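You operate a simulated robot arm through the tools that you are given. There is no shell and no other tool. Be economical: measure what you need, move in short steps, check, and stop when the job is done.

Carry out the task below with a simulated two-armed robot. There is one attempt and no reset: what you move stays moved.

JOB
Run in the purple motor in the 0.3 ohm cradle until its seat passes its aim.
Fine: seat it before the rail switch goes on; hands clear of the rail during a run; no more runs than it needs; switch off and leave it there. Where these are worked on the way, their far stop is far enough and under half their travel is too little: rail switch.

Only the result counts: the job must be done as asked and must still hold three seconds after the hand-in. Knocking over, shifting, dropping, spilling or breaking anything else fails it.

ROBOT AND FRAMES
Two 7-joint arms with fingered hands on one trunk that stands fixed in place. Base frame: the origin is at the foot of the trunk, x ahead of it, y to its left, z up; the work surface is at about z = 0.82. Lengths are in m, angles in rad, forces in N, time in s.
The left shoulder is at [0.059, 0.174, 1.065], the right one opposite. With the tool pointing down near the work surface each hand reaches from about 0.32 to 0.74 m from the base axis, measured 20 degrees to its own side. Payload 3.8 kg a hand.
Tool frame (each hand has its own): the origin (TCP) lies between the finger pads and is the grasp point; the fingertips stand 0.026 m ahead of it; z points along the fingers, y is the line along which they close. The gripper opens to 0.132 m. The gripper's body begins 0.073 m behind the TCP. The gripper is a hand of 3 fingers: y runs from the thumb to the fingers, the wrist lies at [0, 0, -0.224] in the tool frame, and closing takes about 1.5 s.
Orientation is that of the tool frame in the base frame, as a unit quaternion [x, y, z, w]. With the fingers straight down and closing along the base's y, the tool's x points along the base's -x, its y along +y and its z along -z.

CONTROLS
- The arms move only by the tool move_arm. It takes "left_steps", "right_steps" or both (then of equal length, played together; a hand with none holds still); each is a list of rows, each an object of numbers (a shift or turn left out is 0, a gripper value left out holds the last): "dx", "dy", "dz": the shift along the base's x, y, z in m; "rx", "ry", "rz": the turn, a rotation vector about the base's x, y, z in rad. In form: [{"dx": .., "dy": .., "dz": .., "rx": .., "ry": .., "rz": ..}, ...]. A call has 1 to 8 rows; each row is the pose to reach, as a shift and turn from the pose commanded when the call began. "left_fingers" and "right_fingers" are, for a hand that has rows, the opening in per cent of the stroke, from 0 (shut) to 100 (fully open), set as the call begins (left out, the last holds). A row lasts 0.2 s, in which the tool goes at most 0.05 m and 0.15 rad; a call with a longer step from one row to the next is refused whole, and so is a gripper value outside its range. A pose out of reach is approached as far as the arm can. The call stops where the force on the tool passes 40 N (or 10 N more than at its start, if that is more) or the arm is blocked; 0.2 s more then pass. Each finger travels about 0.108 m/s and halts on what it meets, pressing with about 28 N; the grip force reading is that of the motor and also rises with nothing between the fingers. The clock runs only during rows and for 0.2 s after the last one: add rows that repeat a pose to give the fingers time. It gives the time, the measured TCP pose, the force on the tool (base axes), the opening and the grip force at its end, in the units of the frame above (readings bear some noise), with the torque about the TCP (base axes, N m) and any sound that the robot's microphone picked up.
- Cameras (640 x 400 px; columns grow to the right, rows downward): "scene" is now at [0.184, -0.0074, 0.9815]; the picture's right is [-0.06, -1.00, 0.00], its down [0.04, -0.00, -1.00] and it looks along [1.00, -0.06, 0.04] (base axes); focal length 214 px, centre (320, 200). "left" rides on the left gripper at [-0.062, 0.003, -0.092] in its tool frame; the picture's right is [-0.05, -1.00, 0.00], its down [0.83, -0.04, -0.56] and it looks along [0.55, -0.03, 0.83] (tool axes); focal length 230 px, centre (320, 200). "right" rides on the right gripper at [0.061, 0.003, -0.092] in its tool frame; the picture's right is [-0.05, 1.00, 0.00], its down [-0.83, -0.04, -0.56] and it looks along [-0.55, -0.03, 0.83] (tool axes); focal length 230 px, centre (320, 200).
- capture(camera): a new picture of that camera. No time passes.
- lift_body(by): slides the trunk up (or, below 0, down) by that many m; the arms and the scene camera ride with it, the base frame stays. It gives what a move gives, with no picture.
- set_fingers(finger1, finger2, thumb_bend, hand): sets how far each is bent, from 0 (flat) to 100 (curled in); at 30 the hand is open as for a grip, at 70 the pads meet at the TCP. One left out holds its place. A second passes; each finger stops where it meets its share of the squeeze, and holds until it gets a number again. A gripper value or a shape takes the hand back. It gives what a move gives, with no picture; readings hold the bend of each and the force on the fingers (four entries, about 0 where the hand has none), thumb and palm.
- hand_shape(shape, hand): the hand has 3 fingers and takes this shape, open, in about a second: jaw (thumb against the fingers, like two jaws); tri (thumb and two fingers); tip (a fingertip pinch); poke (one finger out to press); point (the index stretched); flat (the hand flat); cup (the hand cupped); fist (a fist). The gripper value then closes the fingers along that shape, each until it touches; the sizes above hold for jaw. It gives what a move gives, with no picture.
- turn_head(pan, tilt): turns the head with the scene camera to pan (to the left, within 1.047 rad either way) and tilt (down, from -0.506 to 1.204), counted from straight ahead of the robot. It gives what a move gives.
- point_at(camera, pixels): for up to 12 pixels [column, row] of the newest picture of that camera ("zoom" is the newest enlarged one), the place [x, y, z] in the base frame of the surface seen there, good to about 0.003 m. No time passes.
- enlarge(camera, box): a new picture of the part [left, top, right, bottom] of that camera's present view, enlarged. No time passes.
- close_job(): hands the job in; it is judged then, once.

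Keep the steps short. Do not move on a guess: measure, check each grasp and each placing, and mend mistakes. In all there are 80 turns and 56 pictures (those below and enlarged ones count). Leave the grippers open and the arms clear of the work at the hand-in unless told otherwise, and finish with a single line.

The tools are called after ">>>" as a command line: name --argument value ..., lists and objects as JSON in quotes. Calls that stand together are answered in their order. move_arm: Moves the arms, as the interface text tells. Its arguments: {"type":"object","properties":{"left_steps":{"type":"array"},"left_fingers":{"type":"number"},"right_steps":{"type":"array"},"right_fingers":{"type":"number"}},"required":[]} The other tools are called the same way: lift_body (by) slides the trunk up or down; hand_shape (shape, hand) gives the hand a shape; set_fingers (finger1, finger2, thumb_bend, hand) moves the fingers one by one; turn_head (pan, tilt) turns the head that bears the scene camera; capture (camera) takes a picture; point_at (camera, pixels) gives the place of the surface under pixels of a picture; enlarge (camera, box) takes an enlarged picture of a part of a camera's view; close_job () hands the job in.

At the start:

```text
t: 0.0
left_tool_pos: [0.4778, 0.168, 1.1107]
left_tool_rot: [0.0, 1.0, 0.0, 0.0]
left_ft_force: [0.5, 0.1, -0.5]
left_ft_torque: [-0.02, 0.02, 0.0]
left_width: 0.132
left_grip_force: 0.1
left_shape: jaw
left_bend: [30.0, 30.0, 30.0]
left_finger forces: [0.0, 0.0, 0.0, 0.0, 0.1, 0.1]
right_tool_pos: [0.5417, -0.2759, 1.1102]
right_tool_rot: [-0.001, 1.0, -0.001, 0.001]
right_ft_force: [0.2, -0.1, 0.2]
right_ft_torque: [0.01, 0.03, 0.02]
right_width: 0.1319
right_grip_force: 0.2
right_shape: jaw
right_bend: [30.0, 30.0, 30.0]
right_finger forces: [0.1, 0.1, 0.0, 0.0, 0.1, 0.0]
trunk travel left (down, up): [-0.375, 0.107]
head pan, tilt: [-0.063, -0.04]
```

scene: 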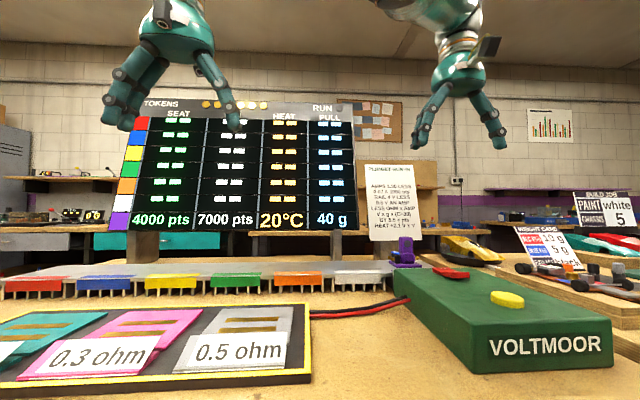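
right: 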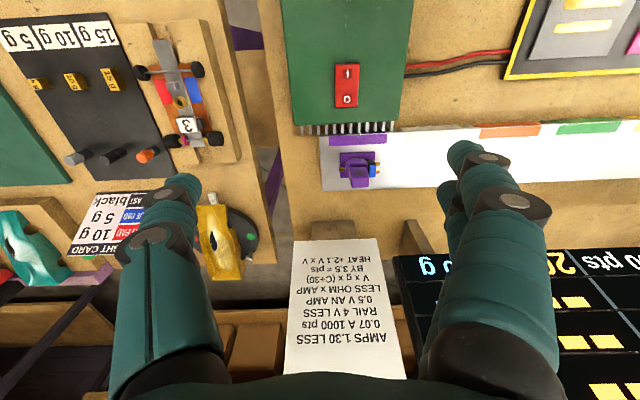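
left: 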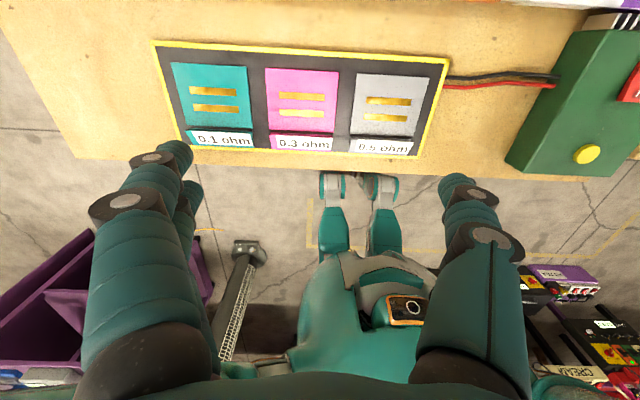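

I see a score board, a note with formulas, three cradles, and a green supply box with a red slide or switch and a yellow button. First I'll read the board and the note.

>>> enlarge --camera "scene" --box '[105, 90, 365, 235]'

>>> enlarge --camera "scene" --box '[350, 155, 450, 275]'

>>> enlarge --camera "right" --box '[270, 50, 470, 200]'

```text
2.46 times, centred on (235, 162) of scene
```

zoom: 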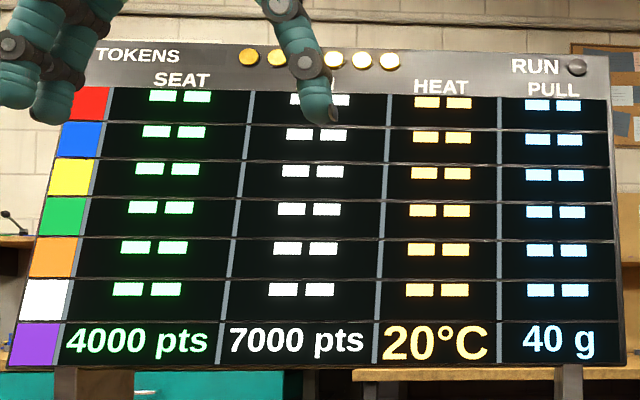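

```text
3.33 times, centred on (400, 215) of scene
```

zoom: 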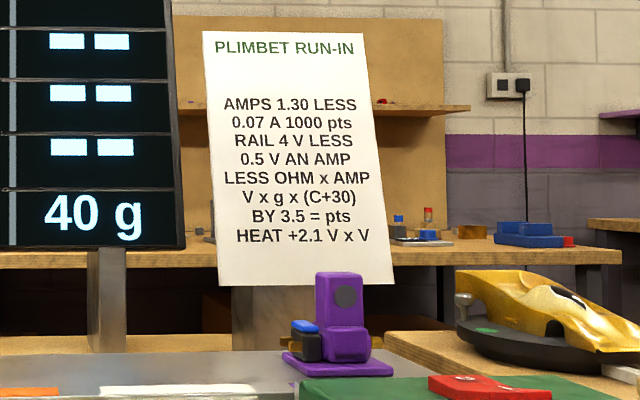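

```text
2.67 times, centred on (370, 125) of right
```

zoom: 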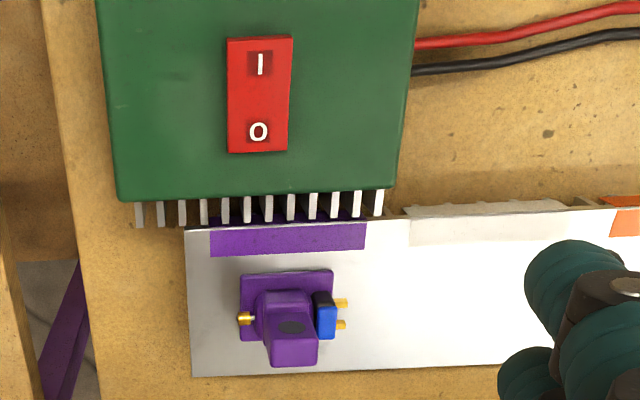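

The purple row reads seat 4000, aim 7000, heat 20°C, pull 40 g. By the note, run 1 gives 1.02 A, 3.18 V and about 1819 pts, for a seat of about 5819. Run 2 should pass 7000. Next I'll measure the motor, cradle, rocker and button.

>>> point_at --camera "right" --pixels '[[347, 74], [347, 99], [360, 180], [358, 160], [375, 172], [343, 165], [325, 165], [361, 152], [340, 184], [440, 165], [320, 60], [395, 60]]'

>>> point_at --camera "left" --pixels '[[587, 154], [265, 70], [338, 72], [335, 135], [270, 132], [302, 97], [302, 114], [278, 97], [325, 97], [302, 143], [302, 80], [390, 101]]'

>>> enlarge --camera "left" --box '[150, 30, 460, 170]'

>>> enlarge --camera "right" --box '[320, 130, 400, 200]'

```text
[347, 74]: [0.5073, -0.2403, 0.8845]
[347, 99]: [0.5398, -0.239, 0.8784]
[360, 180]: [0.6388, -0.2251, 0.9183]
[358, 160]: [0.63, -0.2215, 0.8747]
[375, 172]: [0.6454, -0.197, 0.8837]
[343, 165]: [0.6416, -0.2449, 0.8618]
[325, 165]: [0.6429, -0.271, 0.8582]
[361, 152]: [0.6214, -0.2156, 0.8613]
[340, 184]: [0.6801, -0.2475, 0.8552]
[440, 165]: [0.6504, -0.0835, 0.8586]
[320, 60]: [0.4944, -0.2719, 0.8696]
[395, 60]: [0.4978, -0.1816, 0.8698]
```

```text
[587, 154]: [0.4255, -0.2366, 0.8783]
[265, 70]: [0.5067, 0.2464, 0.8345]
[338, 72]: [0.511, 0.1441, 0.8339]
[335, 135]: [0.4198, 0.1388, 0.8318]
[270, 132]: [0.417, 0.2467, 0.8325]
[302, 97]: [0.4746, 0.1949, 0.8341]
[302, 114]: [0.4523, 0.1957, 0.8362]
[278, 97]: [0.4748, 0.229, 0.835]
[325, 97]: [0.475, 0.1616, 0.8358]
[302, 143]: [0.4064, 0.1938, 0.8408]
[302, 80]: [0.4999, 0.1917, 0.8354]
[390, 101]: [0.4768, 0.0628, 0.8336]
```

```text
2.06 times, centred on (305, 100) of left
```

zoom: 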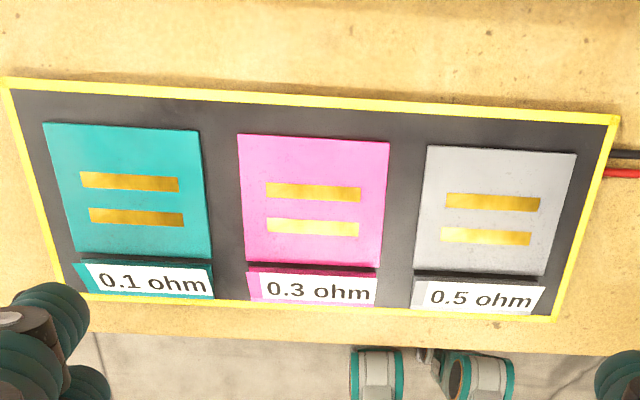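

```text
5.71 times, centred on (360, 165) of right
```

zoom: 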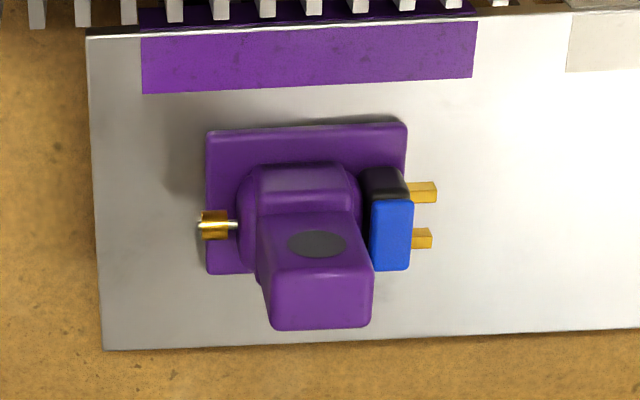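

The motor is a plate with a tall lug (top z≈0.918), brass prongs toward +y and the shaft toward −y. The 0.3 ohm cradle is centred near (0.463, 0.194). I'll tilt the head for closer looks at the cradle and the control box.

>>> turn_head --pan 0.0 --tilt 0.5

>>> capture --camera "scene"

>>> enlarge --camera "scene" --box '[360, 80, 520, 200]'

```text
t: 1.0
left_tool_pos: [0.4786, 0.1679, 1.1102]
left_tool_rot: [0.0, 1.0, 0.001, 0.0]
left_ft_force: [0.2, -0.4, 0.4]
left_ft_torque: [0.0, 0.0, 0.01]
left_width: 0.1321
left_grip_force: 0.0
left_shape: jaw
left_bend: [30.0, 30.0, 30.0]
left_finger forces: [0.0, 0.0, 0.1, 0.1, 0.0, 0.0]
right_tool_pos: [0.5416, -0.2749, 1.1116]
right_tool_rot: [0.0, 1.0, 0.0, 0.0]
right_ft_force: [-1.2, -0.1, -0.3]
right_ft_torque: [0.0, -0.03, -0.02]
right_width: 0.1319
right_grip_force: 0.0
right_shape: jaw
right_bend: [30.0, 30.0, 30.0]
right_finger forces: [0.1, 0.0, 0.1, 0.0, 0.0, 0.0]
trunk travel left (down, up): [-0.375, 0.107]
head pan, tilt: [0.0, 0.499]
```

```text
47 pictures are left
```

scene: 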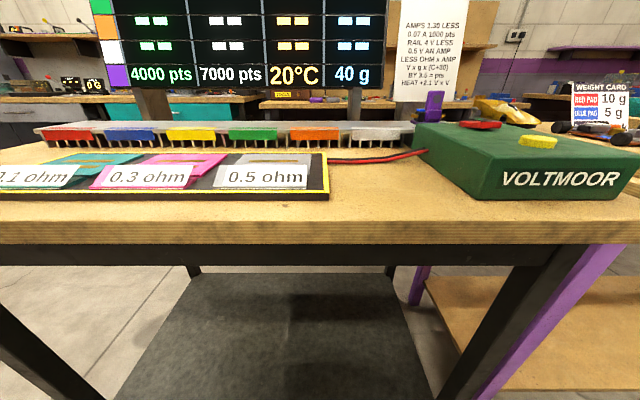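

```text
3.33 times, centred on (440, 140) of scene
```

zoom: 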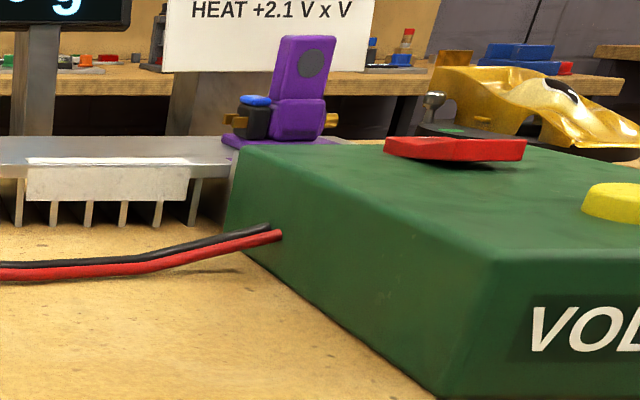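

The rocker's near "I" end stands high, so it's off now. I'll move the left hand aside, which also gives it another view, and lower the right hand a bit to see the motor's lug.

>>> move_arm --right_steps '[{"dz": -0.04}, {"dz": -0.08, "dx": 0.01}, {"dz": -0.1, "dx": 0.02, "dy": 0.03}, {"dz": -0.1, "dx": 0.02, "dy": 0.05}]' --left_steps '[{"dy": 0.045}, {"dy": 0.09}, {"dy": 0.13}, {"dy": 0.17}]'

>>> capture --camera "right"

>>> enlarge --camera "right" --box '[250, 80, 410, 180]'

```text
t: 2.0
left_tool_pos: [0.4785, 0.3389, 1.1112]
left_tool_rot: [0.001, 1.0, 0.001, 0.0]
left_ft_force: [-0.3, 0.4, -0.1]
left_ft_torque: [0.0, -0.01, -0.01]
left_width: 0.1316
left_grip_force: 0.0
left_shape: jaw
left_bend: [30.0, 30.0, 30.0]
left_finger forces: [0.0, 0.0, 0.0, 0.0, 0.0, 0.0]
right_tool_pos: [0.5629, -0.2248, 1.0108]
right_tool_rot: [0.0, 1.0, 0.0, 0.0]
right_ft_force: [-0.8, 1.5, -0.5]
right_ft_torque: [-0.02, 0.02, 0.0]
right_width: 0.1319
right_grip_force: 0.1
right_shape: jaw
right_bend: [30.0, 30.0, 30.0]
right_finger forces: [0.0, 0.0, 0.0, 0.1, 0.0, 0.0]
trunk travel left (down, up): [-0.375, 0.107]
head pan, tilt: [0.0, 0.499]
```

```text
45 pictures are left
```

right: 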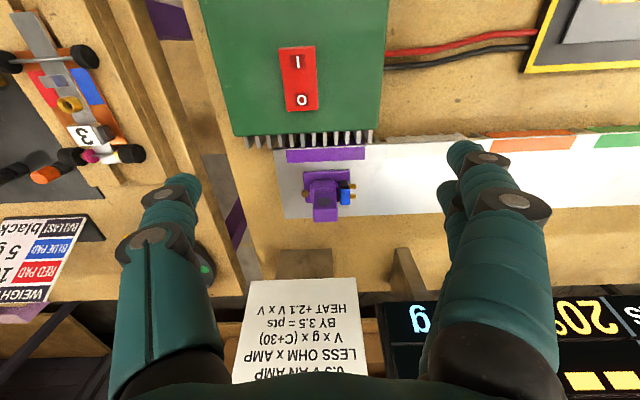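

```text
4.00 times, centred on (330, 130) of right
```

zoom: 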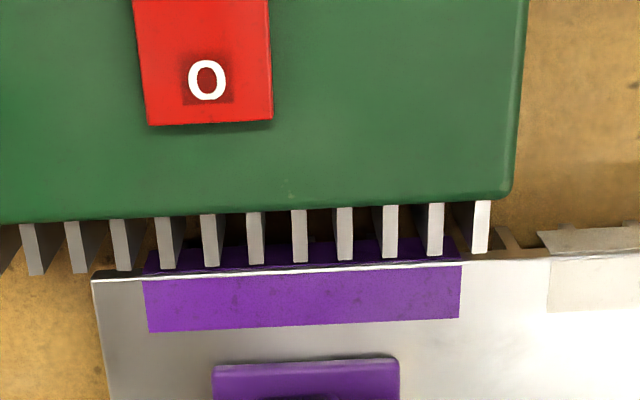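

My zoom box missed the motor, which is around (322, 193). I'll enlarge there and measure.

>>> enlarge --camera "right" --box '[280, 155, 376, 230]'

```text
5.33 times, centred on (328, 192) of right
```

zoom: 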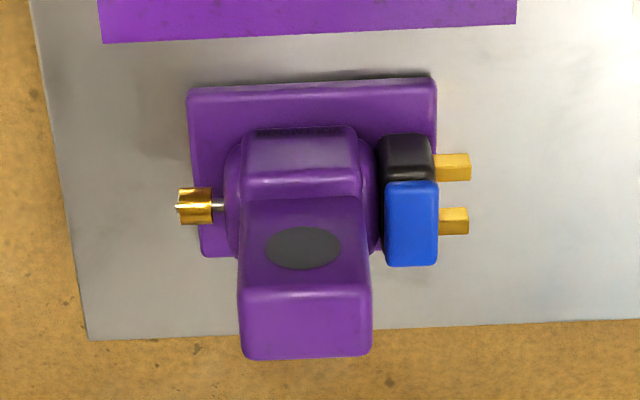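

>>> point_at --camera "zoom" --pixels '[[303, 250], [305, 215], [305, 320], [250, 330], [360, 330], [305, 165], [190, 205], [405, 155], [412, 220], [460, 167], [455, 222], [210, 100]]'

>>> point_at --camera "zoom" --pixels '[[420, 95], [205, 240], [305, 292], [305, 350], [245, 294], [366, 292], [245, 205], [355, 205], [305, 185], [100, 300], [550, 300], [305, 100]]'

```text
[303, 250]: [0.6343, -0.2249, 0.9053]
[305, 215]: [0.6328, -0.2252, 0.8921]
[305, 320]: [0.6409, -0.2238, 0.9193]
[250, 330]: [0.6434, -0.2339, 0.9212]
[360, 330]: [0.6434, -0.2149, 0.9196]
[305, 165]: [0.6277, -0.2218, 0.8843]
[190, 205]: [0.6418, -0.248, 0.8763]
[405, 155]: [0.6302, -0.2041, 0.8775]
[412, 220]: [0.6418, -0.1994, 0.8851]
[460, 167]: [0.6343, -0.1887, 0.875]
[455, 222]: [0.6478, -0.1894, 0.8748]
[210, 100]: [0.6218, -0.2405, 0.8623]
```

```text
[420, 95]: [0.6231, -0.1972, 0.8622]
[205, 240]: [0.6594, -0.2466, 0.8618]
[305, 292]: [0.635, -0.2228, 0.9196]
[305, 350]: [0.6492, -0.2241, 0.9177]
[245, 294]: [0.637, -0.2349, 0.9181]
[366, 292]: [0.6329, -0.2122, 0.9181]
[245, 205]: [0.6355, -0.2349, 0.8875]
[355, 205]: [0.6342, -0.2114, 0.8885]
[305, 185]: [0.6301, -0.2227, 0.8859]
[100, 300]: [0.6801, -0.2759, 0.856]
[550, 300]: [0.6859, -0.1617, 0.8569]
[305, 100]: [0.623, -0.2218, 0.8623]
```

The lug is x 0.635–0.650, y −0.2355…−0.212, z 0.887–0.919. Before gripping I need the spacing of the two fingers, since the lug is small.

>>> enlarge --camera "right" --box '[400, 120, 560, 220]'

>>> point_at --camera "right" --pixels '[[463, 150], [484, 157], [443, 190], [447, 205], [190, 182], [178, 193]]'

```text
4.00 times, centred on (480, 170) of right
```

zoom: 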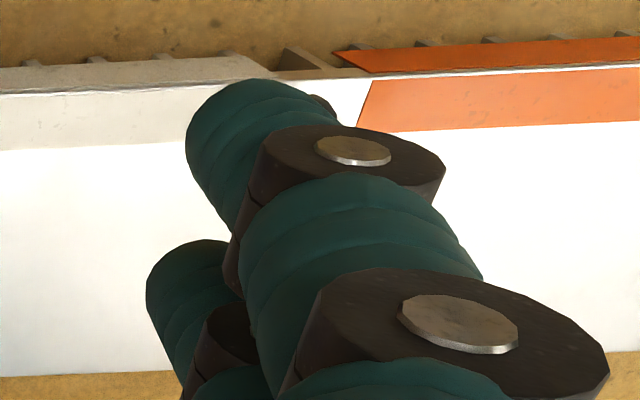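

```text
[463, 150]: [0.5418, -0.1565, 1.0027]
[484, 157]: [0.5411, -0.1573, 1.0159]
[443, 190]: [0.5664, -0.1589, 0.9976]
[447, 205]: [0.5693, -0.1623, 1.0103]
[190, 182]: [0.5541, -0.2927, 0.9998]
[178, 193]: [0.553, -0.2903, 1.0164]
```

The fingers sit 26 mm apart with about a 6 mm gap, so the 15 mm lug nests across both. I'll go above the lug and check before descending.

>>> move_arm --right_steps '[{"dx": 0.04, "dy": 0.001}, {"dx": 0.08, "dy": 0.001}, {"dx": 0.08, "dy": 0.001, "dz": -0.03}, {"dx": 0.08, "dy": 0.001, "dz": -0.06}, {"dx": 0.08, "dy": 0.001, "dz": -0.06}]' --right_fingers 70

>>> capture --camera "right"

```text
t: 3.2
left_tool_pos: [0.4784, 0.3385, 1.1105]
left_tool_rot: [0.0, 1.0, 0.0, 0.0]
left_ft_force: [-0.8, -0.6, -0.8]
left_ft_torque: [0.04, -0.01, -0.01]
left_width: 0.1317
left_grip_force: 0.1
left_shape: jaw
left_bend: [30.0, 30.0, 30.0]
left_finger forces: [0.0, 0.0, 0.1, 0.0, 0.0, 0.1]
right_tool_pos: [0.6427, -0.2251, 0.9501]
right_tool_rot: [0.0, 1.0, 0.0, 0.001]
right_ft_force: [-0.2, -0.1, -0.7]
right_ft_torque: [0.02, -0.02, 0.01]
right_width: 0.0927
right_grip_force: 0.1
right_shape: jaw
right_bend: [67.0, 67.0, 64.0]
right_finger forces: [0.0, 0.0, 0.0, 0.0, 0.0, 0.0]
trunk travel left (down, up): [-0.375, 0.107]
head pan, tilt: [0.0, 0.499]
```

```text
41 pictures are left
```

right: 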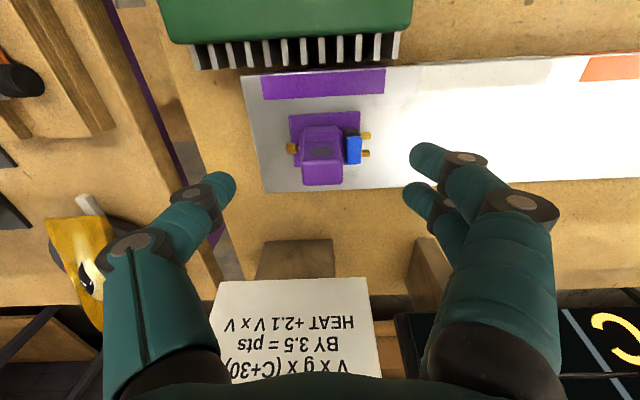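

The thumb and fingers straddle the lug. I'll descend 30 mm to z≈0.920, then close in the next call.

>>> move_arm --right_steps '[{"dz": -0.015, "dy": 0.001}, {"dz": -0.031, "dy": 0.001}]'

>>> capture --camera "right"

```text
t: 3.8
left_tool_pos: [0.4793, 0.3376, 1.1096]
left_tool_rot: [0.0, 1.0, -0.001, 0.0]
left_ft_force: [-0.3, -1.3, -0.1]
left_ft_torque: [-0.03, 0.0, -0.02]
left_width: 0.1321
left_grip_force: 0.1
left_shape: jaw
left_bend: [30.0, 30.0, 30.0]
left_finger forces: [0.1, 0.0, 0.0, 0.0, 0.0, 0.0]
right_tool_pos: [0.6423, -0.2233, 0.9216]
right_tool_rot: [0.0, 1.0, 0.0, 0.0]
right_ft_force: [0.3, 0.6, -1.1]
right_ft_torque: [0.03, 0.02, -0.01]
right_width: 0.0928
right_grip_force: 0.0
right_shape: jaw
right_bend: [67.0, 67.0, 64.0]
right_finger forces: [0.0, 0.1, 0.0, 0.0, 0.0, 0.1]
trunk travel left (down, up): [-0.375, 0.107]
head pan, tilt: [0.0, 0.499]
```

```text
40 pictures are left
```

right: 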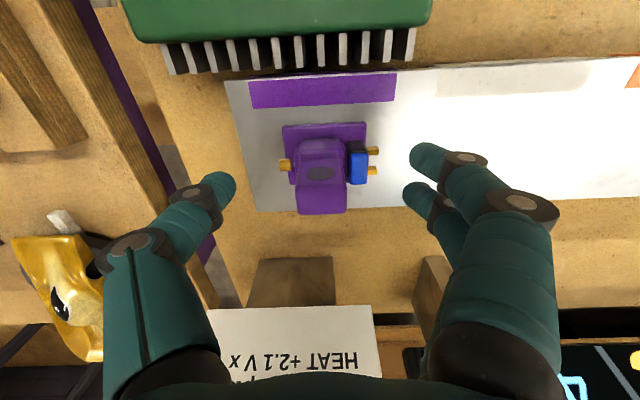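

It's aligned, so I'll close the right hand on the lug.

>>> move_arm --right_steps '[{}, {}, {}, {}, {}, {}, {}]' --right_fingers 0

>>> capture --camera "right"

```text
t: 5.4
left_tool_pos: [0.4792, 0.3383, 1.1103]
left_tool_rot: [0.0, 1.0, -0.001, 0.001]
left_ft_force: [0.0, -0.7, 0.4]
left_ft_torque: [-0.01, -0.02, -0.01]
left_width: 0.1319
left_grip_force: 0.1
left_shape: jaw
left_bend: [30.0, 30.0, 30.0]
left_finger forces: [0.1, 0.0, 0.1, 0.1, 0.1, 0.1]
right_tool_pos: [0.6418, -0.2238, 0.9193]
right_tool_rot: [0.0, 1.0, 0.0, 0.001]
right_ft_force: [-0.7, -0.6, 2.6]
right_ft_torque: [0.07, -0.08, -0.02]
right_width: 0.0138
right_grip_force: 28.0
right_shape: jaw
right_bend: [74.0, 72.0, 70.0]
right_finger forces: [6.0, 19.7, 0.0, 0.1, 24.4, 0.0]
trunk travel left (down, up): [-0.375, 0.107]
head pan, tilt: [0.0, 0.499]
```

```text
39 pictures are left
```

right: 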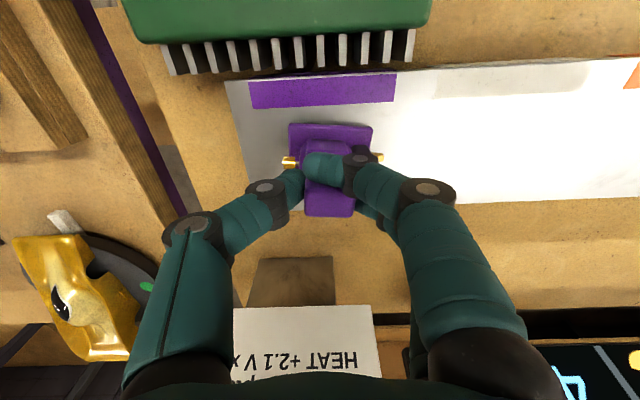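

Grip force is 28 N but the width reads 14 mm against the lug's ~23 mm, so one finger may have slid past the lug's edge. I'll look closer.

>>> enlarge --camera "right" --box '[260, 110, 404, 230]'

```text
3.33 times, centred on (332, 170) of right
```

zoom: 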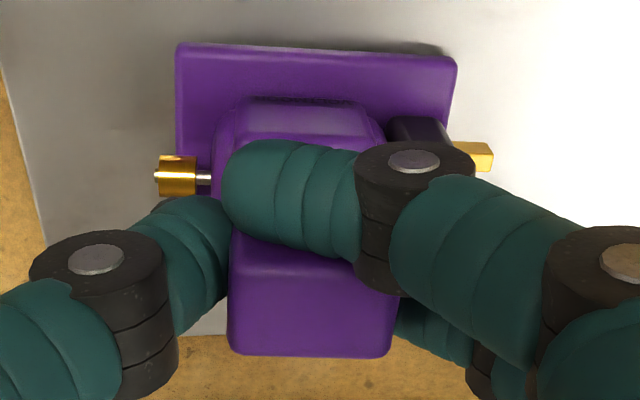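

Finger 1 slid in front of the lug, so the grip is lopsided. I'll open, rise and regrip across x, where the lug presents a 23 mm face. First I'll check how much room there is behind, toward the stand and note.

>>> point_at --camera "right" --pixels '[[290, 265], [290, 300], [300, 340], [240, 320], [360, 320], [50, 220], [90, 250], [435, 350]]'

>>> move_arm --right_steps '[{}, {}, {}, {}, {}]' --right_fingers 70

>>> move_arm --right_steps '[{"dz": 0.03}, {"dz": 0.07}, {"dz": 0.1}]'

>>> capture --camera "right"

```text
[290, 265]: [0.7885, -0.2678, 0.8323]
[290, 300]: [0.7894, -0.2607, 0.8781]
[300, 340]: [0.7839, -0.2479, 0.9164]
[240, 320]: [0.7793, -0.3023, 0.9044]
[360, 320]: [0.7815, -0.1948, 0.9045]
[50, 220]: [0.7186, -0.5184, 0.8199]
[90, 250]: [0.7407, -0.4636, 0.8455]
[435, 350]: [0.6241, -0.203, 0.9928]
```

```text
t: 6.6
left_tool_pos: [0.4791, 0.3381, 1.1107]
left_tool_rot: [0.0, 1.0, 0.0, -0.001]
left_ft_force: [0.3, 0.8, -0.4]
left_ft_torque: [0.0, 0.0, 0.02]
left_width: 0.1319
left_grip_force: 0.0
left_shape: jaw
left_bend: [30.0, 30.0, 30.0]
left_finger forces: [0.0, 0.0, 0.0, 0.0, 0.1, 0.1]
right_tool_pos: [0.6409, -0.2229, 0.9205]
right_tool_rot: [0.0, 1.0, 0.0, 0.0]
right_ft_force: [0.2, 1.1, -0.7]
right_ft_torque: [0.04, -0.01, 0.04]
right_width: 0.092
right_grip_force: 0.0
right_shape: jaw
right_bend: [68.0, 68.0, 64.0]
right_finger forces: [0.1, 0.1, 0.0, 0.1, 0.1, 0.1]
trunk travel left (down, up): [-0.375, 0.107]
head pan, tilt: [0.0, 0.499]
```

```text
t: 7.4
left_tool_pos: [0.4793, 0.3387, 1.1097]
left_tool_rot: [0.001, 1.0, 0.0, 0.001]
left_ft_force: [0.7, -1.2, 0.8]
left_ft_torque: [0.0, 0.01, -0.02]
left_width: 0.1319
left_grip_force: 0.1
left_shape: jaw
left_bend: [30.0, 30.0, 30.0]
left_finger forces: [0.0, 0.1, 0.1, 0.1, 0.1, 0.0]
right_tool_pos: [0.6409, -0.2218, 1.0202]
right_tool_rot: [0.0, 1.0, -0.001, 0.0]
right_ft_force: [1.5, 0.3, 0.3]
right_ft_torque: [0.02, -0.01, -0.03]
right_width: 0.0921
right_grip_force: 0.0
right_shape: jaw
right_bend: [68.0, 68.0, 64.0]
right_finger forces: [0.0, 0.0, 0.1, 0.1, 0.0, 0.0]
trunk travel left (down, up): [-0.375, 0.107]
head pan, tilt: [0.0, 0.499]
```

```text
37 pictures are left
```

right: 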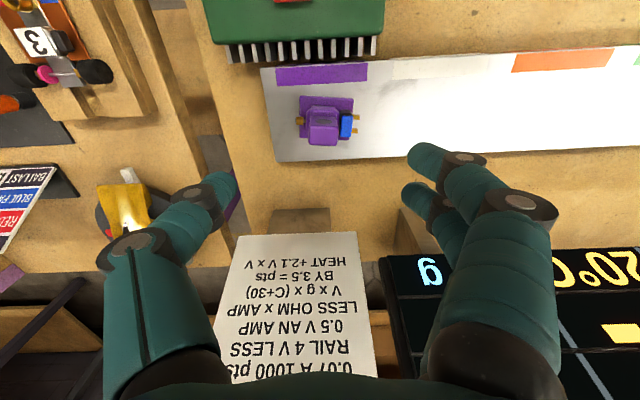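

The room behind is fine: the note is at x≈0.78. I'll turn the hand −90° about z in two calls while staying high.

>>> move_arm --right_steps '[{"rz": -0.14}, {"rz": -0.28}, {"rz": -0.42}, {"rz": -0.56}, {"rz": -0.7}, {"rz": -0.785}]'

>>> move_arm --right_steps '[{"rz": -0.14}, {"rz": -0.28}, {"rz": -0.42}, {"rz": -0.56}, {"rz": -0.7}, {"rz": -0.785}, {"rz": -0.785}]'

>>> capture --camera "right"

```text
t: 8.8
left_tool_pos: [0.4789, 0.338, 1.1106]
left_tool_rot: [0.0, 1.0, 0.0, 0.0]
left_ft_force: [0.0, 0.2, -0.5]
left_ft_torque: [0.01, 0.0, 0.01]
left_width: 0.1317
left_grip_force: 0.1
left_shape: jaw
left_bend: [30.0, 30.0, 30.0]
left_finger forces: [0.0, 0.0, 0.0, 0.1, 0.1, 0.1]
right_tool_pos: [0.6428, -0.224, 1.0204]
right_tool_rot: [0.384, 0.924, 0.0, 0.001]
right_ft_force: [0.4, -0.2, -0.3]
right_ft_torque: [0.03, 0.0, 0.0]
right_width: 0.092
right_grip_force: 0.0
right_shape: jaw
right_bend: [68.0, 68.0, 64.0]
right_finger forces: [0.0, 0.0, 0.0, 0.0, 0.0, 0.0]
trunk travel left (down, up): [-0.375, 0.107]
head pan, tilt: [0.0, 0.499]
```

```text
t: 10.4
left_tool_pos: [0.4802, 0.3384, 1.1115]
left_tool_rot: [0.001, 1.0, 0.0, 0.0]
left_ft_force: [-0.5, -0.5, 0.4]
left_ft_torque: [-0.02, -0.04, 0.04]
left_width: 0.132
left_grip_force: 0.0
left_shape: jaw
left_bend: [30.0, 30.0, 30.0]
left_finger forces: [0.1, 0.0, 0.0, 0.0, 0.0, 0.0]
right_tool_pos: [0.642, -0.2243, 1.0204]
right_tool_rot: [0.707, 0.707, 0.0, 0.0]
right_ft_force: [-0.5, -1.0, -0.3]
right_ft_torque: [0.0, 0.02, -0.04]
right_width: 0.0922
right_grip_force: 0.0
right_shape: jaw
right_bend: [68.0, 68.0, 64.0]
right_finger forces: [0.0, 0.0, 0.0, 0.0, 0.0, 0.0]
trunk travel left (down, up): [-0.375, 0.107]
head pan, tilt: [0.0, 0.499]
```

```text
36 pictures are left
```

right: 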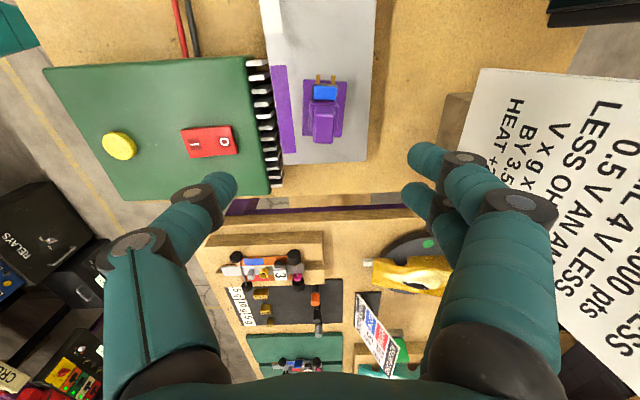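

The rotation is reached exactly. I'll enlarge the motor to check the lug's position and yaw.

>>> enlarge --camera "right" --box '[276, 65, 372, 155]'

```text
4.44 times, centred on (324, 110) of right
```

zoom: 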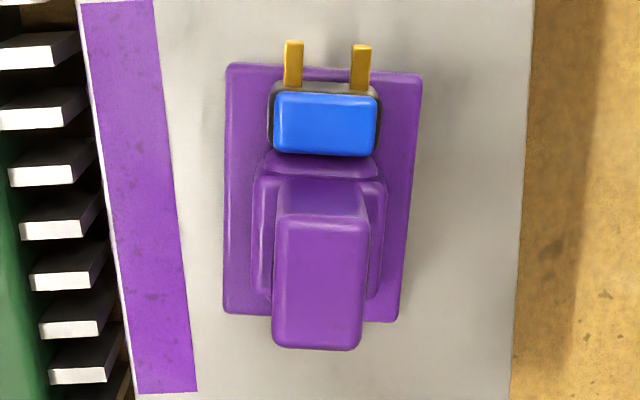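

>>> point_at --camera "zoom" --pixels '[[320, 230], [280, 280], [362, 280], [320, 335], [240, 80], [410, 90], [232, 300], [390, 310], [293, 60], [361, 65], [130, 10], [180, 380]]'

```text
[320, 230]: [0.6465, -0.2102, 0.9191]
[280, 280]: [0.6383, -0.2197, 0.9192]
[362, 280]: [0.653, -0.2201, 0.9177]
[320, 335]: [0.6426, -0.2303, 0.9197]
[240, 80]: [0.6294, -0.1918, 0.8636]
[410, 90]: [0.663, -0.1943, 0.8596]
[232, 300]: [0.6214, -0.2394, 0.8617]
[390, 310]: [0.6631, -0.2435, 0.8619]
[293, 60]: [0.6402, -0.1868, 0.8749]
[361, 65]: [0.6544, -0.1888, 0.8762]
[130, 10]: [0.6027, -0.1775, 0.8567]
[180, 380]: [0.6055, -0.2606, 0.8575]
```

The motor got nudged slightly: the lug is now centred near (0.645, −0.220) with about −5° yaw. I'll match the yaw, descend around the lug and look.

>>> move_arm --right_steps '[{"dx": 0.003, "dy": 0.004, "dz": -0.035, "rz": -0.08}, {"dx": 0.003, "dy": 0.004, "dz": -0.07, "rz": -0.08}, {"dx": 0.003, "dy": 0.004, "dz": -0.09, "rz": -0.08}, {"dx": 0.003, "dy": 0.004, "dz": -0.102, "rz": -0.08}, {"dx": 0.003, "dy": 0.004, "dz": -0.102, "rz": -0.08}]'

>>> enlarge --camera "right" --box '[200, 100, 460, 260]'

```text
t: 11.6
left_tool_pos: [0.4783, 0.3375, 1.1099]
left_tool_rot: [0.001, 1.0, -0.001, 0.0]
left_ft_force: [-0.1, -0.6, 0.7]
left_ft_torque: [-0.01, 0.02, 0.01]
left_width: 0.132
left_grip_force: 0.0
left_shape: jaw
left_bend: [30.0, 30.0, 30.0]
left_finger forces: [0.1, 0.0, 0.1, 0.1, 0.0, 0.0]
right_tool_pos: [0.646, -0.2194, 0.9174]
right_tool_rot: [0.735, 0.678, 0.0, -0.001]
right_ft_force: [-0.6, -0.1, -0.7]
right_ft_torque: [-0.01, 0.02, 0.02]
right_width: 0.0923
right_grip_force: 0.1
right_shape: jaw
right_bend: [68.0, 68.0, 64.0]
right_finger forces: [0.0, 0.0, 0.1, 0.0, 0.0, 0.1]
trunk travel left (down, up): [-0.375, 0.107]
head pan, tilt: [0.0, 0.499]
```

```text
2.46 times, centred on (330, 180) of right
```

zoom: 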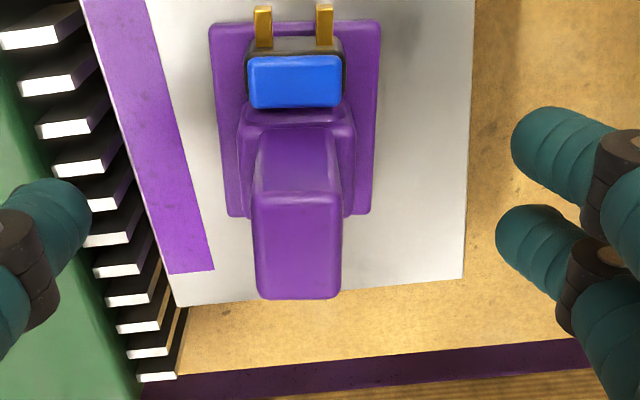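

The hand is centred: the lug is at column ~321, row ~198, which is the TCP's projection. Closing now.

>>> move_arm --right_steps '[{}, {}, {}, {}, {}, {}, {}]' --right_fingers 0

>>> enlarge --camera "right" --box '[200, 100, 460, 260]'

```text
t: 13.2
left_tool_pos: [0.4801, 0.3377, 1.11]
left_tool_rot: [0.0, 1.0, 0.0, 0.0]
left_ft_force: [0.1, 1.0, -0.4]
left_ft_torque: [-0.01, 0.01, 0.01]
left_width: 0.1322
left_grip_force: 0.1
left_shape: jaw
left_bend: [30.0, 30.0, 30.0]
left_finger forces: [0.1, 0.0, 0.0, 0.0, 0.0, 0.0]
right_tool_pos: [0.6459, -0.2196, 0.9177]
right_tool_rot: [0.734, 0.679, -0.001, 0.0]
right_ft_force: [0.4, 0.3, -0.7]
right_ft_torque: [-0.01, -0.02, 0.04]
right_width: 0.0126
right_grip_force: 28.2
right_shape: jaw
right_bend: [72.0, 72.0, 70.0]
right_finger forces: [12.6, 12.5, 0.1, 0.0, 25.0, 0.0]
trunk travel left (down, up): [-0.375, 0.107]
head pan, tilt: [0.0, 0.499]
```

```text
2.46 times, centred on (330, 180) of right
```

zoom: 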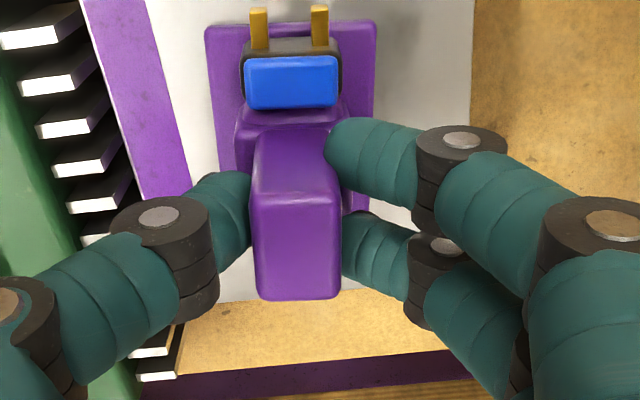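

The grip is balanced (12.6 / 12.5 against 25 N). I'll lift it straight up, undo the yaw, and move the left hand further aside.

>>> move_arm --right_steps '[{"dz": 0.02}, {"dz": 0.05}, {"dz": 0.08}, {"dz": 0.11, "rz": 0.08}, {"dz": 0.11, "rz": 0.08}]' --left_steps '[{"dy": 0.03}, {"dy": 0.06}, {"dy": 0.09, "dz": 0.02}, {"dy": 0.12, "dz": 0.04}, {"dy": 0.12, "dz": 0.04}]'

>>> capture --camera "right"

```text
t: 14.4
left_tool_pos: [0.4789, 0.4589, 1.1505]
left_tool_rot: [0.0, 1.0, 0.0, 0.0]
left_ft_force: [0.1, -0.8, -0.5]
left_ft_torque: [0.0, -0.01, -0.01]
left_width: 0.1318
left_grip_force: 0.1
left_shape: jaw
left_bend: [30.0, 30.0, 30.0]
left_finger forces: [0.1, 0.1, 0.0, 0.0, 0.0, 0.0]
right_tool_pos: [0.6442, -0.2186, 1.0285]
right_tool_rot: [0.707, 0.707, 0.0, -0.001]
right_ft_force: [0.4, -0.8, -0.7]
right_ft_torque: [0.0, -0.02, -0.01]
right_width: 0.0123
right_grip_force: 28.0
right_shape: jaw
right_bend: [72.0, 72.0, 70.0]
right_finger forces: [12.6, 12.6, 0.0, 0.0, 25.0, 0.1]
trunk travel left (down, up): [-0.375, 0.107]
head pan, tilt: [0.0, 0.499]
```

```text
32 pictures are left
```

right: 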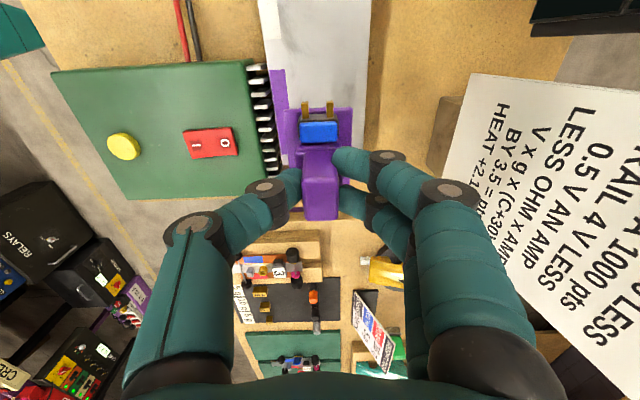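

It's lifted cleanly. I'll measure the plate relative to the TCP, then carry it toward the cradle at this height.

>>> point_at --camera "right" --pixels '[[288, 112], [348, 112], [319, 185], [319, 215], [306, 108], [331, 108]]'

>>> move_arm --right_steps '[{"dx": -0.018, "dy": 0.041}, {"dx": -0.036, "dy": 0.082}, {"dx": -0.054, "dy": 0.123}, {"dx": -0.072, "dy": 0.164}, {"dx": -0.09, "dy": 0.205}, {"dx": -0.108, "dy": 0.246}, {"dx": -0.126, "dy": 0.287}, {"dx": -0.14, "dy": 0.32}]'

>>> capture --camera "right"

```text
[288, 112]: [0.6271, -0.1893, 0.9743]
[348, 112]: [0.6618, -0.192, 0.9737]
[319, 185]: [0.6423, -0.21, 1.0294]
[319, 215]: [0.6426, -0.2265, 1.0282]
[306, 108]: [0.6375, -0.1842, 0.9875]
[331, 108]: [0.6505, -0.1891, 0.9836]
```

```text
t: 16.2
left_tool_pos: [0.4795, 0.4576, 1.1501]
left_tool_rot: [0.0, 1.0, 0.0, -0.002]
left_ft_force: [0.0, 0.1, 0.3]
left_ft_torque: [-0.01, 0.01, -0.03]
left_width: 0.1318
left_grip_force: 0.1
left_shape: jaw
left_bend: [30.0, 30.0, 30.0]
left_finger forces: [0.0, 0.0, 0.1, 0.0, 0.0, 0.1]
right_tool_pos: [0.5221, 0.0204, 1.0058]
right_tool_rot: [0.706, 0.708, -0.001, -0.001]
right_ft_force: [0.7, -0.4, -1.4]
right_ft_torque: [-0.01, 0.01, -0.02]
right_width: 0.0123
right_grip_force: 28.8
right_shape: jaw
right_bend: [72.0, 72.0, 70.0]
right_finger forces: [12.6, 12.5, 0.0, 0.1, 25.1, 0.0]
right hand out of reach, approached as far as the arm can: row 6, 7, 8
trunk travel left (down, up): [-0.375, 0.107]
head pan, tilt: [0.0, 0.499]
```

```text
31 pictures are left
```

right: 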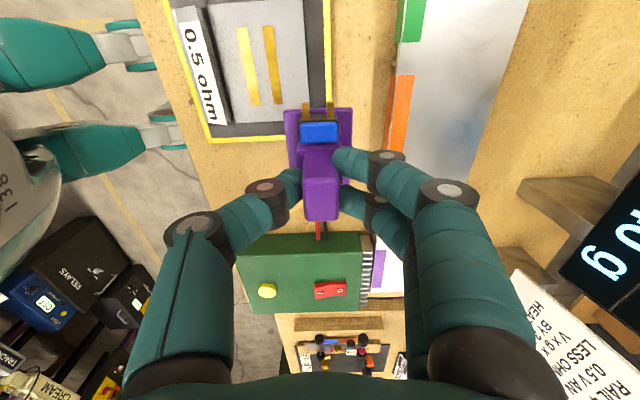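

The right hand can't reach further left with this yaw; it stopped at y≈0.02. I'll take the motor back to its rest place, set it down and regrip with the opposite yaw (+90°), which suits the left side. First a partial return to check the commanded reference.

>>> move_arm --right_steps '[{"dx": 0.018, "dy": -0.041}, {"dx": 0.036, "dy": -0.082}, {"dx": 0.054, "dy": -0.123}, {"dx": 0.072, "dy": -0.164}, {"dx": 0.09, "dy": -0.205}, {"dx": 0.108, "dy": -0.235}]'

```text
t: 17.6
left_tool_pos: [0.4787, 0.4582, 1.151]
left_tool_rot: [0.001, 1.0, 0.001, 0.0]
left_ft_force: [0.1, 0.7, 0.7]
left_ft_torque: [-0.02, 0.03, 0.02]
left_width: 0.132
left_grip_force: 0.1
left_shape: jaw
left_bend: [30.0, 30.0, 30.0]
left_finger forces: [0.0, 0.0, 0.1, 0.0, 0.0, 0.0]
right_tool_pos: [0.6287, -0.2192, 1.0049]
right_tool_rot: [0.706, 0.708, -0.001, 0.0]
right_ft_force: [-0.6, -0.2, -1.5]
right_ft_torque: [-0.02, -0.02, -0.02]
right_width: 0.0121
right_grip_force: 28.1
right_shape: jaw
right_bend: [72.0, 72.0, 70.0]
right_finger forces: [12.6, 12.4, 0.1, 0.0, 24.8, 0.0]
trunk travel left (down, up): [-0.375, 0.107]
head pan, tilt: [0.0, 0.499]
```

I'm back at (0.629, −0.219, 1.005). I'll shift to the old spot and lower to z≈0.918, which is the grasp height.

>>> move_arm --right_steps '[{"dx": 0.016}, {"dx": 0.016, "dz": -0.035}, {"dx": 0.016, "dz": -0.065}, {"dx": 0.016, "dz": -0.08}, {"dx": 0.016, "dz": -0.086}, {"dx": 0.016, "dz": -0.087}]'

>>> enlarge --camera "right" --box '[200, 80, 460, 240]'

```text
t: 19.0
left_tool_pos: [0.4783, 0.4589, 1.1507]
left_tool_rot: [0.0, 1.0, 0.001, 0.0]
left_ft_force: [0.7, -0.2, -0.5]
left_ft_torque: [0.02, -0.03, 0.03]
left_width: 0.1318
left_grip_force: 0.2
left_shape: jaw
left_bend: [30.0, 30.0, 30.0]
left_finger forces: [0.0, 0.0, 0.0, 0.0, 0.0, 0.0]
right_tool_pos: [0.6446, -0.2175, 0.9188]
right_tool_rot: [0.706, 0.708, 0.0, 0.001]
right_ft_force: [0.3, -0.4, -0.3]
right_ft_torque: [0.0, 0.0, 0.0]
right_width: 0.0121
right_grip_force: 27.5
right_shape: jaw
right_bend: [72.0, 72.0, 70.0]
right_finger forces: [12.5, 12.3, 0.1, 0.0, 24.9, 0.0]
trunk travel left (down, up): [-0.375, 0.107]
head pan, tilt: [0.0, 0.499]
```

```text
2.46 times, centred on (330, 160) of right
```

zoom: 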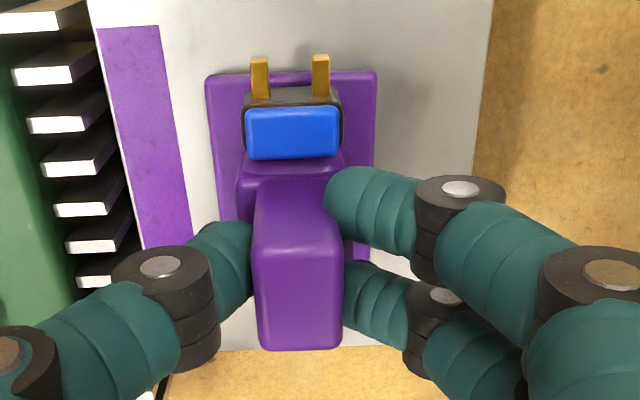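

There's no contact force yet, so I'll lower a few more millimetres.

>>> move_arm --right_steps '[{"dz": -0.001}, {"dz": -0.002}, {"dz": -0.003}]'

```text
t: 19.8
left_tool_pos: [0.4776, 0.4599, 1.151]
left_tool_rot: [0.0, 1.0, 0.0, 0.0]
left_ft_force: [-0.3, 0.4, 0.4]
left_ft_torque: [0.0, 0.01, -0.01]
left_width: 0.1321
left_grip_force: 0.0
left_shape: jaw
left_bend: [30.0, 30.0, 30.0]
left_finger forces: [0.0, 0.0, 0.0, 0.0, 0.1, 0.0]
right_tool_pos: [0.6431, -0.2166, 0.9164]
right_tool_rot: [0.707, 0.708, 0.001, 0.001]
right_ft_force: [-2.0, 0.1, 5.0]
right_ft_torque: [0.05, -0.03, 0.0]
right_width: 0.0123
right_grip_force: 28.2
right_shape: jaw
right_bend: [72.0, 72.0, 70.0]
right_finger forces: [13.0, 12.8, 0.0, 0.0, 27.3, 0.1]
trunk travel left (down, up): [-0.375, 0.107]
head pan, tilt: [0.0, 0.499]
```

It touched with 5 N up. I'll open, rise, and start rotating +180° in stages.

>>> move_arm --right_steps '[{"dz": 0.001}, {"dz": 0.001}, {"dz": 0.001}, {"dz": 0.001}, {"dz": 0.001}]' --right_fingers 70

>>> move_arm --right_steps '[{"dz": 0.03}, {"dz": 0.07}, {"dz": 0.1, "rz": 0.14}, {"dz": 0.1, "rz": 0.28}, {"dz": 0.1, "rz": 0.42}, {"dz": 0.1, "rz": 0.56}, {"dz": 0.1, "rz": 0.7}, {"dz": 0.1, "rz": 0.84}]'

>>> move_arm --right_steps '[{"rz": 0.14}, {"rz": 0.28}, {"rz": 0.42}, {"rz": 0.56}, {"rz": 0.7}, {"rz": 0.84}, {"rz": 0.98}, {"rz": 1.12}]'

>>> move_arm --right_steps '[{"rz": 0.14}, {"rz": 0.28}, {"rz": 0.42}, {"rz": 0.56}, {"rz": 0.7}, {"rz": 0.84}, {"rz": 0.98}, {"rz": 1.1816}]'

>>> capture --camera "right"

```text
t: 21.0
left_tool_pos: [0.4785, 0.4582, 1.1506]
left_tool_rot: [0.0, 1.0, -0.001, 0.0]
left_ft_force: [0.3, -0.2, -0.3]
left_ft_torque: [-0.01, -0.02, 0.01]
left_width: 0.132
left_grip_force: 0.0
left_shape: jaw
left_bend: [30.0, 30.0, 30.0]
left_finger forces: [0.1, 0.0, 0.0, 0.1, 0.1, 0.0]
right_tool_pos: [0.6444, -0.2168, 0.915]
right_tool_rot: [0.706, 0.708, 0.0, 0.0]
right_ft_force: [-0.2, 0.7, -0.2]
right_ft_torque: [0.01, 0.02, 0.0]
right_width: 0.0921
right_grip_force: 0.0
right_shape: jaw
right_bend: [68.0, 68.0, 64.0]
right_finger forces: [0.0, 0.1, 0.1, 0.0, 0.1, 0.0]
trunk travel left (down, up): [-0.375, 0.107]
head pan, tilt: [0.0, 0.499]
```

```text
t: 22.8
left_tool_pos: [0.4775, 0.4593, 1.1505]
left_tool_rot: [-0.001, 1.0, 0.0, 0.0]
left_ft_force: [0.4, 0.0, 0.1]
left_ft_torque: [0.0, 0.05, 0.01]
left_width: 0.132
left_grip_force: 0.1
left_shape: jaw
left_bend: [30.0, 30.0, 30.0]
left_finger forces: [0.0, 0.0, 0.0, 0.0, 0.0, 0.1]
right_tool_pos: [0.6439, -0.2163, 1.0177]
right_tool_rot: [0.355, 0.935, 0.0, 0.0]
right_ft_force: [0.1, 0.4, 0.4]
right_ft_torque: [-0.01, 0.02, -0.01]
right_width: 0.0924
right_grip_force: 0.1
right_shape: jaw
right_bend: [68.0, 68.0, 64.0]
right_finger forces: [0.0, 0.0, 0.1, 0.0, 0.0, 0.0]
trunk travel left (down, up): [-0.375, 0.107]
head pan, tilt: [0.0, 0.499]
```

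```text
t: 24.6
left_tool_pos: [0.4789, 0.4583, 1.1508]
left_tool_rot: [0.0, 1.0, -0.001, 0.0]
left_ft_force: [0.2, 0.2, 0.1]
left_ft_torque: [-0.02, -0.02, -0.04]
left_width: 0.132
left_grip_force: 0.1
left_shape: jaw
left_bend: [30.0, 30.0, 30.0]
left_finger forces: [0.0, 0.0, 0.0, 0.1, 0.0, 0.1]
right_tool_pos: [0.6433, -0.2156, 1.0179]
right_tool_rot: [-0.195, 0.981, 0.0, 0.0]
right_ft_force: [-0.1, 0.0, 1.0]
right_ft_torque: [-0.02, 0.0, 0.03]
right_width: 0.0922
right_grip_force: 0.1
right_shape: jaw
right_bend: [68.0, 68.0, 64.0]
right_finger forces: [0.0, 0.0, 0.1, 0.0, 0.0, 0.0]
trunk travel left (down, up): [-0.375, 0.107]
head pan, tilt: [0.0, 0.499]
```

```text
refused: row 8 steps farther than a row can; nothing moved
```

```text
29 pictures are left
```

right: 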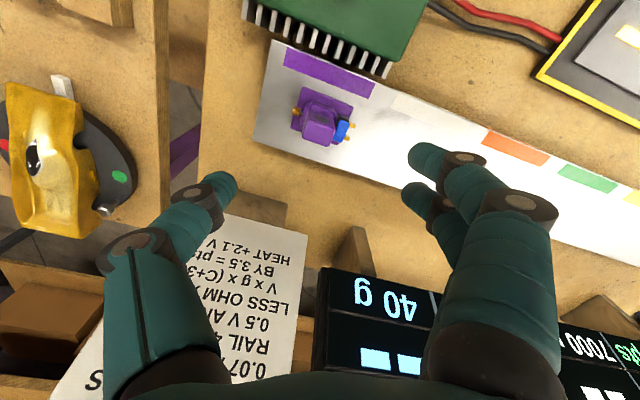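

The motor stands where I left it. I'll finish the rotation to +90°.

>>> move_arm --right_steps '[{"rz": 0.148}, {"rz": 0.296}, {"rz": 0.444}, {"rz": 0.592}, {"rz": 0.74}, {"rz": 0.888}, {"rz": 1.036}, {"rz": 1.179}]'

>>> capture --camera "right"

```text
t: 26.4
left_tool_pos: [0.479, 0.4592, 1.1504]
left_tool_rot: [0.001, 1.0, 0.0, -0.001]
left_ft_force: [0.1, 0.5, -0.6]
left_ft_torque: [0.02, -0.01, -0.05]
left_width: 0.1319
left_grip_force: 0.1
left_shape: jaw
left_bend: [30.0, 30.0, 30.0]
left_finger forces: [0.1, 0.0, 0.1, 0.0, 0.0, 0.0]
right_tool_pos: [0.6447, -0.2163, 1.0171]
right_tool_rot: [0.708, -0.707, 0.0, -0.001]
right_ft_force: [-0.1, 0.8, 0.0]
right_ft_torque: [-0.02, -0.01, -0.01]
right_width: 0.0922
right_grip_force: 0.0
right_shape: jaw
right_bend: [68.0, 68.0, 64.0]
right_finger forces: [0.1, 0.0, 0.0, 0.0, 0.1, 0.0]
trunk travel left (down, up): [-0.375, 0.107]
head pan, tilt: [0.0, 0.499]
```

```text
28 pictures are left
```

right: 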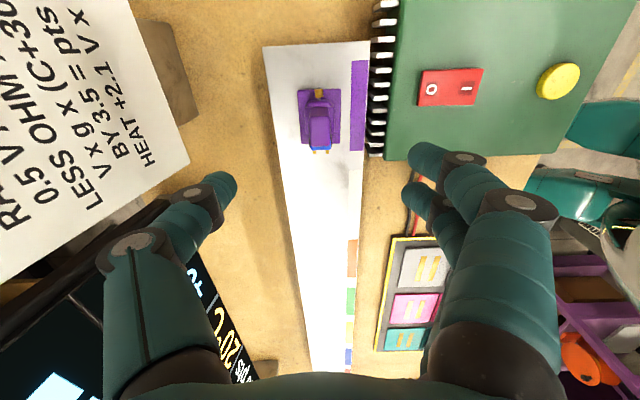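

Yaw +90° is reached. I'll measure the lug again from here.

>>> enlarge --camera "right" --box '[272, 70, 368, 170]'

>>> point_at --camera "right" --pixels '[[319, 112], [319, 125], [319, 143], [312, 128], [328, 128], [302, 138], [337, 138], [304, 94], [337, 94]]'

```text
4.00 times, centred on (320, 120) of right
```

zoom: 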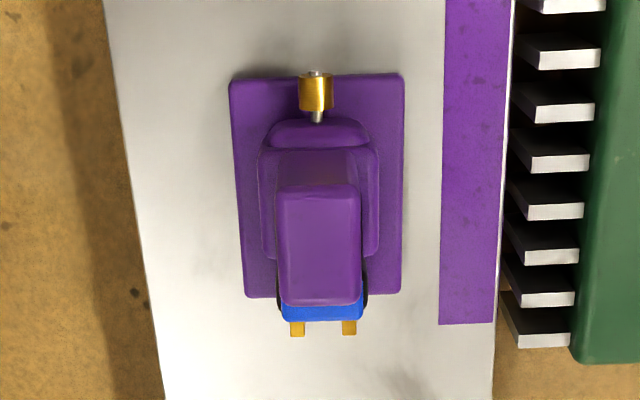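

```text
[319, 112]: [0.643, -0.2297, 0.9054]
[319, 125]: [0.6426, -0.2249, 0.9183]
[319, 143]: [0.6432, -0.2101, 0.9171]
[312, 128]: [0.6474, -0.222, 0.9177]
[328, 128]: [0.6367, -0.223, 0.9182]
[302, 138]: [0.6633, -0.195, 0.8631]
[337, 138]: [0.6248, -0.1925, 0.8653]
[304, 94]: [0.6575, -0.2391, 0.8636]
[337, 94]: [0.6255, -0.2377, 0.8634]
```

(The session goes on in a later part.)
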